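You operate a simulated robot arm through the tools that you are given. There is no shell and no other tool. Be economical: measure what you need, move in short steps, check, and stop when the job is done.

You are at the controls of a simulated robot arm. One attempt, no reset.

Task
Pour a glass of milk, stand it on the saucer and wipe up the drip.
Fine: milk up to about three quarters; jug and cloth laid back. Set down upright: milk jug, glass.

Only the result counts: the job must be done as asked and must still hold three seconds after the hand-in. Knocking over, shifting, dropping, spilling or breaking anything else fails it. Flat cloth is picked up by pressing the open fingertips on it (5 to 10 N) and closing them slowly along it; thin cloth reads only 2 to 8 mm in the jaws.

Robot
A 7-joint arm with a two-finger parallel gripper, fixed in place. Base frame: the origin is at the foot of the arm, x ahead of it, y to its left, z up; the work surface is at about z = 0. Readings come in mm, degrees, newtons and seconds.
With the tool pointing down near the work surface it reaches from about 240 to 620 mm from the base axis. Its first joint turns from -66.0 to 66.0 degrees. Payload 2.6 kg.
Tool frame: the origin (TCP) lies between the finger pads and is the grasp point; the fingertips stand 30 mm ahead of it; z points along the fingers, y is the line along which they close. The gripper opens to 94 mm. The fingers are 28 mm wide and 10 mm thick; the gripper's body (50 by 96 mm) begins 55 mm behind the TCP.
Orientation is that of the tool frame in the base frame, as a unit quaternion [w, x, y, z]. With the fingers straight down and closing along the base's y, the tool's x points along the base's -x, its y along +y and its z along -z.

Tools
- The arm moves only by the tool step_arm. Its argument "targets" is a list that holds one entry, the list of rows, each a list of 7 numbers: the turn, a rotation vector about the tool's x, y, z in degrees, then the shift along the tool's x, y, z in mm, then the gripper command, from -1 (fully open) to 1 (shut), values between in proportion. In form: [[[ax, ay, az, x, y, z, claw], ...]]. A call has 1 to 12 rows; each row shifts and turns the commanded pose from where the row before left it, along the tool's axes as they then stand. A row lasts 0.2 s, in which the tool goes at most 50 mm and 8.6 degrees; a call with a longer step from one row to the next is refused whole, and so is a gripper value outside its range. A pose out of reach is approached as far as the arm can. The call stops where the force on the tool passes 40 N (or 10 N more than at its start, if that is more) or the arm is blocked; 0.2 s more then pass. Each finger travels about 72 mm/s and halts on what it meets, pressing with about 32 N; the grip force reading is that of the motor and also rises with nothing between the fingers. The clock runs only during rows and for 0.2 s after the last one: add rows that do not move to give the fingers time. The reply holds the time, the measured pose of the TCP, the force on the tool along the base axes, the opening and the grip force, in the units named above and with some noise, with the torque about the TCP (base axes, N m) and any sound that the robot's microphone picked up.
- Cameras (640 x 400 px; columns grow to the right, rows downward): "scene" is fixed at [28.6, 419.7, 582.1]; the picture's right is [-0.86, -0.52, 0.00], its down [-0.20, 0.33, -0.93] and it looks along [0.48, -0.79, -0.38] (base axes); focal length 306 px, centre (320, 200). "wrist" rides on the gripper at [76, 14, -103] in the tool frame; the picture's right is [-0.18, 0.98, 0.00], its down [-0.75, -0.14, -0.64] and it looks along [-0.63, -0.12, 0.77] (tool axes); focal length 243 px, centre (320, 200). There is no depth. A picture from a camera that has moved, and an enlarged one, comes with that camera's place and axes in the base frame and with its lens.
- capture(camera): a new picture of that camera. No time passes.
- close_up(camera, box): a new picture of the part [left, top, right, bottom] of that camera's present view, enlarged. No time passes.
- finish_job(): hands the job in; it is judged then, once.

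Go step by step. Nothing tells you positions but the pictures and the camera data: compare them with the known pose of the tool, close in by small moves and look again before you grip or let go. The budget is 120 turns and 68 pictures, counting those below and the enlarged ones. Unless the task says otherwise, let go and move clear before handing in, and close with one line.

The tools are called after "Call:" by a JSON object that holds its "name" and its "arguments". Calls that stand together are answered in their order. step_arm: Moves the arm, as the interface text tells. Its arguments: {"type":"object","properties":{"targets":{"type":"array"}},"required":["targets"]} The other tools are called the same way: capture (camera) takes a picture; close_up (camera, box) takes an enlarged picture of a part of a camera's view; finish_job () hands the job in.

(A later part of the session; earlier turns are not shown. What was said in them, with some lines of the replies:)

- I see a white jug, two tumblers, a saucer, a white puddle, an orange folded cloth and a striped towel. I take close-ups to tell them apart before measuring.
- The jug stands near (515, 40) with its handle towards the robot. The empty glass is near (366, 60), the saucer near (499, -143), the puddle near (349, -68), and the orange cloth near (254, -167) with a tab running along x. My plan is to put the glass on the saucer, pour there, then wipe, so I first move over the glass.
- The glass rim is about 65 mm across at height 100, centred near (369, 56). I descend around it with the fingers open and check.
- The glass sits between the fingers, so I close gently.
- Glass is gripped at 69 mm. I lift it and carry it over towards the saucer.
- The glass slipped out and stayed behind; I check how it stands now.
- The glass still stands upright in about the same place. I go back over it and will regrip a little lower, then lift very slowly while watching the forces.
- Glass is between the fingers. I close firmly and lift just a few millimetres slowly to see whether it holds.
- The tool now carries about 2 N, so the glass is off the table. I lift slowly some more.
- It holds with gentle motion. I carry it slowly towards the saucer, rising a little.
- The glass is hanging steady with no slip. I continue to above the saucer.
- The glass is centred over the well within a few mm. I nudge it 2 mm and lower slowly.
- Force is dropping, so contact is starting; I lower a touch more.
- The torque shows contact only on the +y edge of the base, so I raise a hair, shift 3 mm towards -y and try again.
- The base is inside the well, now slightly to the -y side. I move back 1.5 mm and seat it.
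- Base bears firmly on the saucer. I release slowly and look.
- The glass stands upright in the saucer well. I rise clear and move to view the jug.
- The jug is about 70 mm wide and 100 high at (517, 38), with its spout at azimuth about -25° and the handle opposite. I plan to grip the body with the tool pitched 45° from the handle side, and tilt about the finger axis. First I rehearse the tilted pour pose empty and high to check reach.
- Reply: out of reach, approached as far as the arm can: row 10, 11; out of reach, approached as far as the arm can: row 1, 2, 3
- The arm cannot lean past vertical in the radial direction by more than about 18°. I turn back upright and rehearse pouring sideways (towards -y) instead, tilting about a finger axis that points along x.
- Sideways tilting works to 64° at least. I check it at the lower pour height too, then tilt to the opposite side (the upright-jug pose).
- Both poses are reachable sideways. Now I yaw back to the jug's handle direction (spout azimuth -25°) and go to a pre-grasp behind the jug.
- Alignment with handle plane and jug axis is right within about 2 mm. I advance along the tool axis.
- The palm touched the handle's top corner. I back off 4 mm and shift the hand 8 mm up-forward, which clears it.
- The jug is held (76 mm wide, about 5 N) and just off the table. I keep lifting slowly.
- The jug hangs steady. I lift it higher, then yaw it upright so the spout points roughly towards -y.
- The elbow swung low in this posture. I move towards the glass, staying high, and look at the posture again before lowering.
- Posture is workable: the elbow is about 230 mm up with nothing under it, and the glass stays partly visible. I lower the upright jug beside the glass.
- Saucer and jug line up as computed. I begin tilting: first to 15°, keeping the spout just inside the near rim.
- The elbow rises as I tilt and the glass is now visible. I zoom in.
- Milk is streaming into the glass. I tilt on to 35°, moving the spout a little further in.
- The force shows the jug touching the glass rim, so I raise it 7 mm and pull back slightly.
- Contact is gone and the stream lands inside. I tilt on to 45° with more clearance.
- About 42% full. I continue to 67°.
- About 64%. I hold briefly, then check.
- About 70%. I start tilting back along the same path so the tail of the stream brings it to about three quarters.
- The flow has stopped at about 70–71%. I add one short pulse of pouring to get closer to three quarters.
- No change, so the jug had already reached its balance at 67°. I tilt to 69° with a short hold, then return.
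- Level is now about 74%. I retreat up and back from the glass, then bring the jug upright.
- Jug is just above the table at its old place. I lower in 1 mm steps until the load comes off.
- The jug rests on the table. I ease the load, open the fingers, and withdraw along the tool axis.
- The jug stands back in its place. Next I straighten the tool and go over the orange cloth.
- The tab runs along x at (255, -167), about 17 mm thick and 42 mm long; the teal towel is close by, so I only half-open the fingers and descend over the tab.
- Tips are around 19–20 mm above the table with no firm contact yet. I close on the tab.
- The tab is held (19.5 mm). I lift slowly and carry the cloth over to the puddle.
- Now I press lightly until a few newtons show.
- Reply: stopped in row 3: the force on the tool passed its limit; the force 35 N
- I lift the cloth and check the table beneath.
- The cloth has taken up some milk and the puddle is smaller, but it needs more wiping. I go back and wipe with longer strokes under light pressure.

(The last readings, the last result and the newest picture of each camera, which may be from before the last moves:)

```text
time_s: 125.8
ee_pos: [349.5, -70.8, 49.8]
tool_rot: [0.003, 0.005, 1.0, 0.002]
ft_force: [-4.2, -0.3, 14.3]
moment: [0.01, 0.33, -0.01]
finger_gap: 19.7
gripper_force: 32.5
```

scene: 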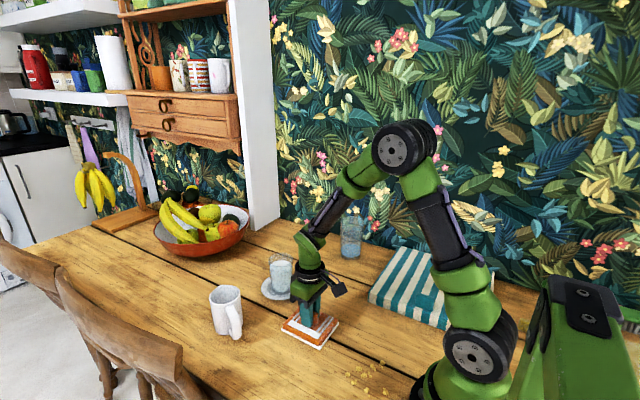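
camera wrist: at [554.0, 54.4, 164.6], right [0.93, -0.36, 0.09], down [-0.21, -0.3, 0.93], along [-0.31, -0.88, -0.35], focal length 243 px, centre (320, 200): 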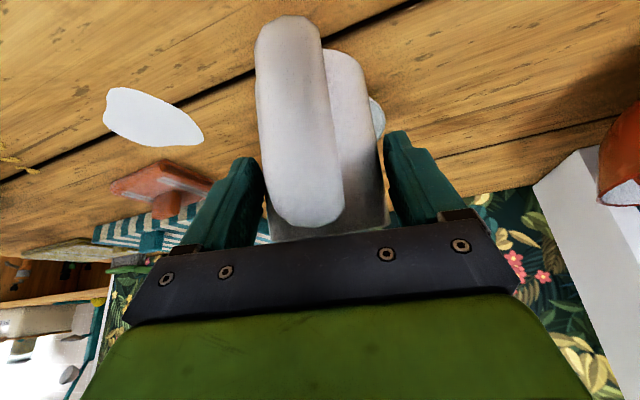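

Contact force about 14 N. I ease slightly and make several longer strokes.

Call:
{"name": "step_arm", "arguments": {"targets": [[[0, 0, 0, 6, 0, -0.3, 1], [0, 0, 0, 12, 0, 0, 1], [0, 0, 0, 12, 0, 0, 1], [0, 0, 0, -12, 0, 0, 1], [0, 0, 0, -12, 0, 0, 1], [0, 0, 0, -12, 0, 0, 1], [0, 0, 0, -12, 0, 0, 1], [0, 0, 0, -10, 0, 0, 1], [0, 0, 0, 12, 0, 0, 1], [0, 0, 0, 12, 0, 0, 1], [0, 0, 0, 4, 0, 0, 1]]]}}

Call:
{"name": "step_arm", "arguments": {"targets": [[[0, 0, 0, 0, 10, 0, 1], [0, 0, 0, 0, 12, 0, 1], [0, 0, 0, 0, 8, 0, 1], [0, 0, 0, 0, -12, 0, 1], [0, 0, 0, 0, -12, 0, 1], [0, 0, 0, 0, -12, 0, 1], [0, 0, 0, 0, -12, 0, 1], [0, 0, 0, 0, -6, 0, 1], [0, 0, 0, 0, 12, 0, 1], [0, 0, 0, 0, 12, 0, 1]]]}}

Call:
{"name": "close_up", "arguments": {"camera": "scene", "box": [240, 240, 400, 360]}}

```text
time_s: 128.2
ee_pos: [351.7, -71.7, 49.3]
tool_rot: [0.001, 0.004, 1.0, 0.002]
ft_force: [0.0, 1.0, -0.4]
moment: [0.0, 0.03, -0.01]
finger_gap: 19.4
gripper_force: 32.4
```

```text
time_s: 130.4
ee_pos: [350.7, -70.0, 50.7]
tool_rot: [0.002, 0.003, 1.0, 0.002]
ft_force: [0.7, 0.1, -0.4]
moment: [0.02, -0.01, 0.01]
finger_gap: 19.5
gripper_force: 32.4
```

```text
3.33 times, centred on (320, 300) of scene
camera zoom: at [28.6, 419.7, 582.1], right [-0.86, -0.52, 0.0], down [-0.2, 0.33, -0.93], along [0.48, -0.79, -0.38], focal length 1018 px, centre (320, -133)
```

zoom: 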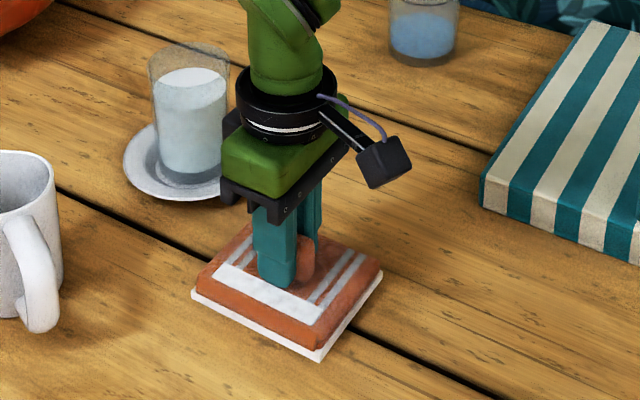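

The easing lost the pressure. I press again and watch the force while stroking.

Call:
{"name": "step_arm", "arguments": {"targets": [[[0, 0, 0, 0, 0, 0.3, 1], [0, 0, 0, 0, 0, 0, 1]]]}}

```text
time_s: 131.0
ee_pos: [351.0, -70.1, 50.5]
tool_rot: [0.002, 0.004, 1.0, 0.002]
ft_force: [0.8, 0.5, -1.0]
moment: [0.0, -0.01, -0.01]
finger_gap: 19.4
gripper_force: 32.0
```

Call:
{"name": "step_arm", "arguments": {"targets": [[[0, 0, 0, 0, 0, 0.3, 1], [0, 0, 0, 0, 0, 0, 1]]]}}

```text
time_s: 131.6
ee_pos: [350.1, -70.0, 48.3]
tool_rot: [0.0, 0.003, 1.0, 0.001]
ft_force: [-0.5, 0.3, 0.2]
moment: [0.0, 0.0, 0.05]
finger_gap: 19.7
gripper_force: 32.5
```

Call:
{"name": "step_arm", "arguments": {"targets": [[[0, 0, 0, 0, 0, 0.4, 1], [0, 0, 0, 0, 0, 0, 1]]]}}

```text
time_s: 132.2
ee_pos: [350.8, -69.1, 49.3]
tool_rot: [0.002, 0.004, 1.0, 0.001]
ft_force: [-1.2, 0.5, 3.5]
moment: [0.01, 0.03, 0.0]
finger_gap: 19.2
gripper_force: 31.9
```

Call:
{"name": "step_arm", "arguments": {"targets": [[[0, 0, 0, 0, 0, 0.3, 1], [0, 0, 0, 5, 0, 0, 1], [0, 0, 0, 10, 0, 0, 1], [0, 0, 0, 8, 0, 0, 1]]]}}

Call:
{"name": "step_arm", "arguments": {"targets": [[[0, 0, 0, -10, 0, 0, 1], [0, 0, 0, -10, 0, 0, 1], [0, 0, 0, -10, 0, 0, 1], [0, 0, 0, -10, 0, 0, 1], [0, 0, 0, -6, 0, 0, 1]]]}}

Call:
{"name": "step_arm", "arguments": {"targets": [[[0, 0, 0, 10, 0, 0, 1], [0, 0, 0, 10, 0, 0, 1], [0, 0, 0, 3, 10, 0, 1], [0, 0, 0, 0, 10, 0, 1], [0, 0, 0, 0, 5, 0, 1]]]}}

Call:
{"name": "step_arm", "arguments": {"targets": [[[0, 0, 0, 0, -10, 0, 1], [0, 0, 0, 0, -10, 0, 1], [0, 0, 0, 0, -10, 0, 1], [0, 0, 0, 0, -10, 0, 1], [0, 0, 0, 0, -10, 0, 1], [0, 0, 0, 0, 10, 0, 1], [0, 0, 0, 0, 10, 0, 1], [0, 0, 0, 0, 5, 0, 1]]]}}

```text
time_s: 133.2
ee_pos: [328.8, -69.6, 47.9]
tool_rot: [0.005, 0.004, 1.0, 0.002]
ft_force: [9.9, 0.2, 17.2]
moment: [0.01, 0.33, -0.01]
finger_gap: 19.9
gripper_force: 32.0
```

```text
time_s: 133.6
ee_pos: [330.3, -70.7, 47.6]
tool_rot: [-0.001, 0.006, 1.0, 0.003]
ft_force: [-1.0, -0.1, 3.9]
moment: [0.03, -0.05, 0.12]
finger_gap: 19.4
gripper_force: 31.8
stopped in row 1: the force on the tool passed its limit (the readings are from after the stop); the commanded pose is now the measured one
```

```text
time_s: 134.8
ee_pos: [307.0, -44.6, 48.7]
tool_rot: [-0.002, 0.006, 1.0, 0.003]
ft_force: [0.4, -5.0, 7.3]
moment: [0.03, 0.17, 0.07]
finger_gap: 19.4
gripper_force: 31.6
```

```text
time_s: 136.6
ee_pos: [307.2, -70.2, 48.0]
tool_rot: [-0.001, 0.006, 1.0, 0.002]
ft_force: [1.6, -10.6, 19.2]
moment: [-0.15, -0.34, -0.14]
finger_gap: 19.5
gripper_force: 32.2
```

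I'm now on the near side of the puddle with good pressure; I sweep slowly across it.

Call:
{"name": "step_arm", "arguments": {"targets": [[[0, 0, 0, -3, 0, -0.1, 1], [0, 0, 0, -5, 0, 0, 1], [0, 0, 0, -6, 0, 0, 1], [0, 0, 0, -6, 0, 0, 1], [0, 0, 0, -6, 0, 0, 1], [0, 0, 0, -6, 0, 0, 1], [0, 0, 0, -6, 0, 0, 1], [0, 0, 0, -6, 0, 0, 1], [0, 0, 0, -6, 0, 0, 1], [0, 0, 0, -6, 0, 0, 1], [0, 0, 0, -6, 0, 0, 1]]]}}

Call:
{"name": "step_arm", "arguments": {"targets": [[[0, 0, 0, 3, 0, 0, 1], [0, 0, 0, 5, 0, 0, 1], [0, 0, 0, 6, 0, 0, 1], [0, 0, 0, 6, 0, 0, 1], [0, 0, 0, 6, 0, 0, 1], [0, 0, 0, 6, 0, 0, 1], [0, 0, 0, 6, 0, 0, 1], [0, 0, 0, 6, 0, 0, 1]]]}}

```text
time_s: 137.3
ee_pos: [313.8, -68.4, 47.8]
tool_rot: [-0.005, 0.007, 1.0, 0.005]
ft_force: [-1.9, 0.5, 5.3]
moment: [-0.04, -0.19, -0.04]
finger_gap: 19.4
gripper_force: 32.2
stopped in row 3: the force on the tool passed its limit (the readings are from after the stop); the commanded pose is now the measured one
```

```text
time_s: 139.1
ee_pos: [271.3, -68.6, 48.3]
tool_rot: [-0.003, 0.006, 1.0, 0.004]
ft_force: [9.0, -0.7, 17.2]
moment: [-0.08, -0.09, 0.04]
finger_gap: 19.5
gripper_force: 31.7
```

Pushing forward digs in, while dragging towards the robot works. I lift, straighten the tool, go to the far side and drag back across the puddle.

Call:
{"name": "step_arm", "arguments": {"targets": [[[0, 0, 0, 0, 0, -5, 1], [0.46, -0.34, -0.69, 0, 0, -5, 1], [0, 0, 0, -20, 0, 0, 1], [0, 0, 0, -25, 0, 0, 1], [0, 0, 0, -25, 0, 0, 1], [0, 0, 0, -25, 0, 0, 1], [0, 0, 0, -8, -1, 0, 1], [0, 0, 0, 0, 0, 5, 1], [0, 0, 0, 0, 0, 3, 1], [0, 0, 0, 0, 0, 0.5, 1], [0, 0, 0, 0, 0, 0, 1]]]}}

Call:
{"name": "step_arm", "arguments": {"targets": [[[0, 0, 0, 0, 0, 0.5, 1], [0, 0, 0, 0, 0, 0, 1]]]}}

```text
time_s: 141.5
ee_pos: [372.3, -68.8, 49.1]
tool_rot: [-0.002, 0.001, 1.0, 0.0]
ft_force: [0.2, 0.1, -0.2]
moment: [-0.02, -0.03, -0.01]
finger_gap: 19.9
gripper_force: 32.4
```

```text
time_s: 142.1
ee_pos: [372.1, -70.2, 48.1]
tool_rot: [-0.002, 0.001, 1.0, 0.0]
ft_force: [-0.5, -0.4, 2.0]
moment: [0.07, 0.12, 0.04]
finger_gap: 19.4
gripper_force: 31.8
```

Call:
{"name": "step_arm", "arguments": {"targets": [[[0, 0, 0, 0, 0, 0.4, 1], [0, 0, 0, 4, 0, 0, 1], [0, 0, 0, 7, 0, 0, 1], [0, 0, 0, 8, 0, 0, 1], [0, 0, 0, 8, 0, 0, 1], [0, 0, 0, 8, 0, 0, 1], [0, 0, 0, 8, 0, 0, 1]]]}}

Call:
{"name": "step_arm", "arguments": {"targets": [[[0, 0, 0, 8, 0, 0, 1], [0, 0, 0, 8, 0, 0, 1], [0, 0, 0, 8, 0, 0, 1], [0, 0, 0, 8, 0, 0, 1], [0, 0, 0, 8, 0, 0, 1], [0, 0, 0, 4, 0, 0, 1]]]}}

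Call:
{"name": "step_arm", "arguments": {"targets": [[[0, 0, 0, 0, 0, -3, 1], [0, 0, 0, 0, 0, -6, 1], [0, 0, 0, 6, -14, -8, 1], [0, 0, 0, 8, -16, -8, 1], [0, 0, 0, 8, -16, -5, 1], [0, 0, 0, 0, -16, 0, 1], [0, 0, 0, 0, -14, 0, 1], [0, 0, 0, 0, 0, 0, 1]]]}}

Call:
{"name": "close_up", "arguments": {"camera": "scene", "box": [240, 240, 400, 360]}}

```text
time_s: 143.7
ee_pos: [328.5, -67.7, 48.0]
tool_rot: [-0.001, 0.0, 1.0, 0.0]
ft_force: [1.3, -0.5, 1.9]
moment: [0.0, 0.06, 0.02]
finger_gap: 19.3
gripper_force: 31.6
```

```text
time_s: 145.1
ee_pos: [284.5, -69.5, 48.3]
tool_rot: [-0.002, 0.001, 1.0, 0.0]
ft_force: [0.1, -1.0, 0.0]
moment: [0.03, 0.01, -0.01]
finger_gap: 19.5
gripper_force: 32.0
```

```text
time_s: 146.9
ee_pos: [264.0, -146.0, 77.1]
tool_rot: [-0.002, 0.001, 1.0, -0.001]
ft_force: [-0.6, 0.4, -0.7]
moment: [-0.01, 0.01, -0.02]
finger_gap: 19.7
gripper_force: 32.1
```

```text
3.33 times, centred on (320, 300) of scene
camera zoom: at [28.6, 419.7, 582.1], right [-0.86, -0.52, 0.0], down [-0.2, 0.33, -0.93], along [0.48, -0.79, -0.38], focal length 1018 px, centre (320, -133)
```

zoom: 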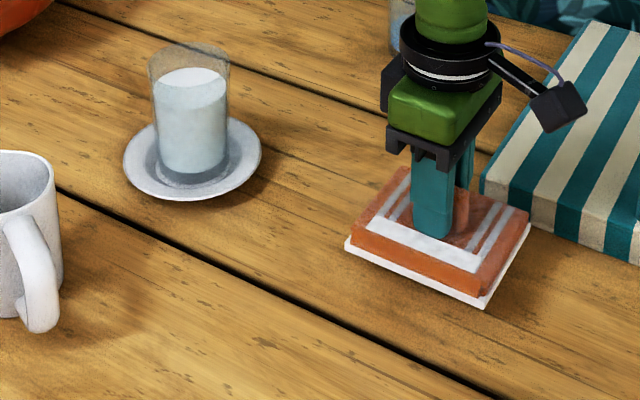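

The puddle is gone. I take the cloth back to its old place and lower it.

Call:
{"name": "step_arm", "arguments": {"targets": [[[0, 0, 0, 3, -6, 0, 1], [0, 0, 0, 4, -8, 0, 1], [0, 0, 0, 2.6, -6.3, 0, 1], [0, 0, 0, 0, 0, 8, 1], [0, 0, 0, 0, 0, 8, 1], [0, 0, 0, 0, 0, 7, 1], [0, 0, 0, 0, 0, 4, 1], [0, 0, 0, 0, 0, 1, 1], [0, 0, 0, 0, 0, 0, 1]]]}}

```text
time_s: 148.9
ee_pos: [254.0, -164.5, 50.0]
tool_rot: [-0.002, 0.0, 1.0, 0.0]
ft_force: [-0.9, 0.0, 0.1]
moment: [0.0, 0.0, -0.01]
finger_gap: 19.4
gripper_force: 31.5
```

Call:
{"name": "step_arm", "arguments": {"targets": [[[0, 0, 0, 0, -1, 0.7, 1], [0, 0, 0, 0, 0, 0.5, 1], [0, 0, 0, 0, 0, 0, 1]]]}}

```text
time_s: 149.7
ee_pos: [253.2, -164.5, 48.3]
tool_rot: [-0.002, 0.001, 1.0, -0.001]
ft_force: [0.3, 0.5, -0.2]
moment: [0.01, 0.0, 0.01]
finger_gap: 19.4
gripper_force: 32.0
```

Almost down; half a millimetre more, then I open partly (to spare the towel) and rise.

Call:
{"name": "step_arm", "arguments": {"targets": [[[0, 0, 0, 0, -1, 0.5, 1], [0, 0, 0, 0, 0, 0, 1], [0, 0, 0, 0, 0, 0, 0.45], [0, 0, 0, 0, 0, 0, 0.2], [0, 0, 0, 0, 0, 0, -0.1], [0, 0, 0, 0, 0, 0, -0.1], [0, 0, 0, 0, 0, 0, -0.1]]]}}

Call:
{"name": "step_arm", "arguments": {"targets": [[[0, 0, 0, 0, 0, -10, -0.1], [0, 0, 0, 0, 0, -30, -0.1], [0, 0, 0, 0, 0, -45, -0.1], [0, 0, 0, 0, 0, -45, -0.1], [0, 0, 0, 0, 0, -45, -0.1], [0, 0, 0, -20, 20, -30, -0.1], [0, 0, 0, -20, 20, -30, -0.1], [0, 0, 0, 0, 0, 0, -0.1]]]}}

Call:
{"name": "capture", "arguments": {"camera": "scene"}}

Call:
{"name": "close_up", "arguments": {"camera": "scene", "box": [200, 240, 400, 360]}}

```text
time_s: 151.3
ee_pos: [252.8, -166.8, 49.3]
tool_rot: [-0.001, 0.001, 1.0, 0.0]
ft_force: [0.4, -0.7, -0.3]
moment: [0.02, 0.01, 0.0]
finger_gap: 51.6
gripper_force: 0.1
```

```text
time_s: 153.1
ee_pos: [294.0, -126.5, 284.1]
tool_rot: [-0.001, 0.001, 1.0, -0.001]
ft_force: [0.3, -0.3, 1.0]
moment: [0.02, -0.01, 0.0]
finger_gap: 51.9
gripper_force: 0.0
```

```text
2 pictures are left
```

scene: 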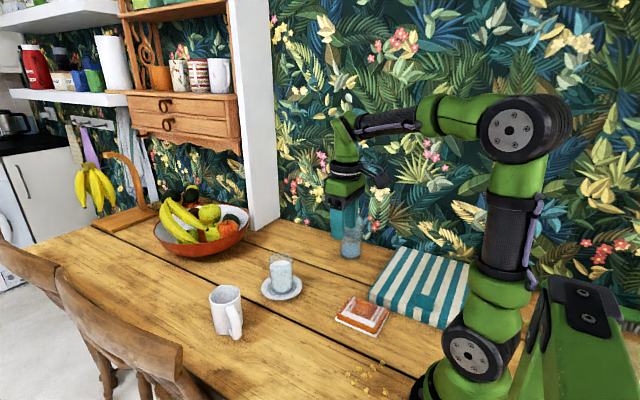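

```text
3.20 times, centred on (300, 300) of scene
camera zoom: at [28.6, 419.7, 582.1], right [-0.86, -0.52, 0.0], down [-0.2, 0.33, -0.93], along [0.48, -0.79, -0.38], focal length 978 px, centre (384, -120)
```

zoom: 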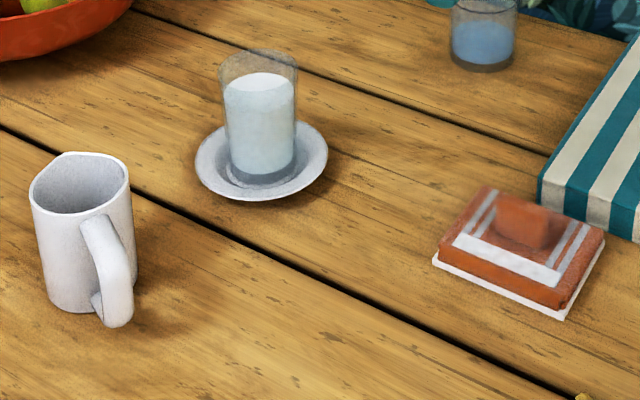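

The glass of milk stands upright on the saucer, and the puddle is gone. The jug and cloth are back in their places and the hand is clear, so I hand in.

Call:
{"name": "finish_job", "arguments": {}}

```text
The job is handed in.
```

The job is handed in: the glass stands on the saucer about three quarters full of milk, the drip is wiped up, and the jug and cloth are back in their places.
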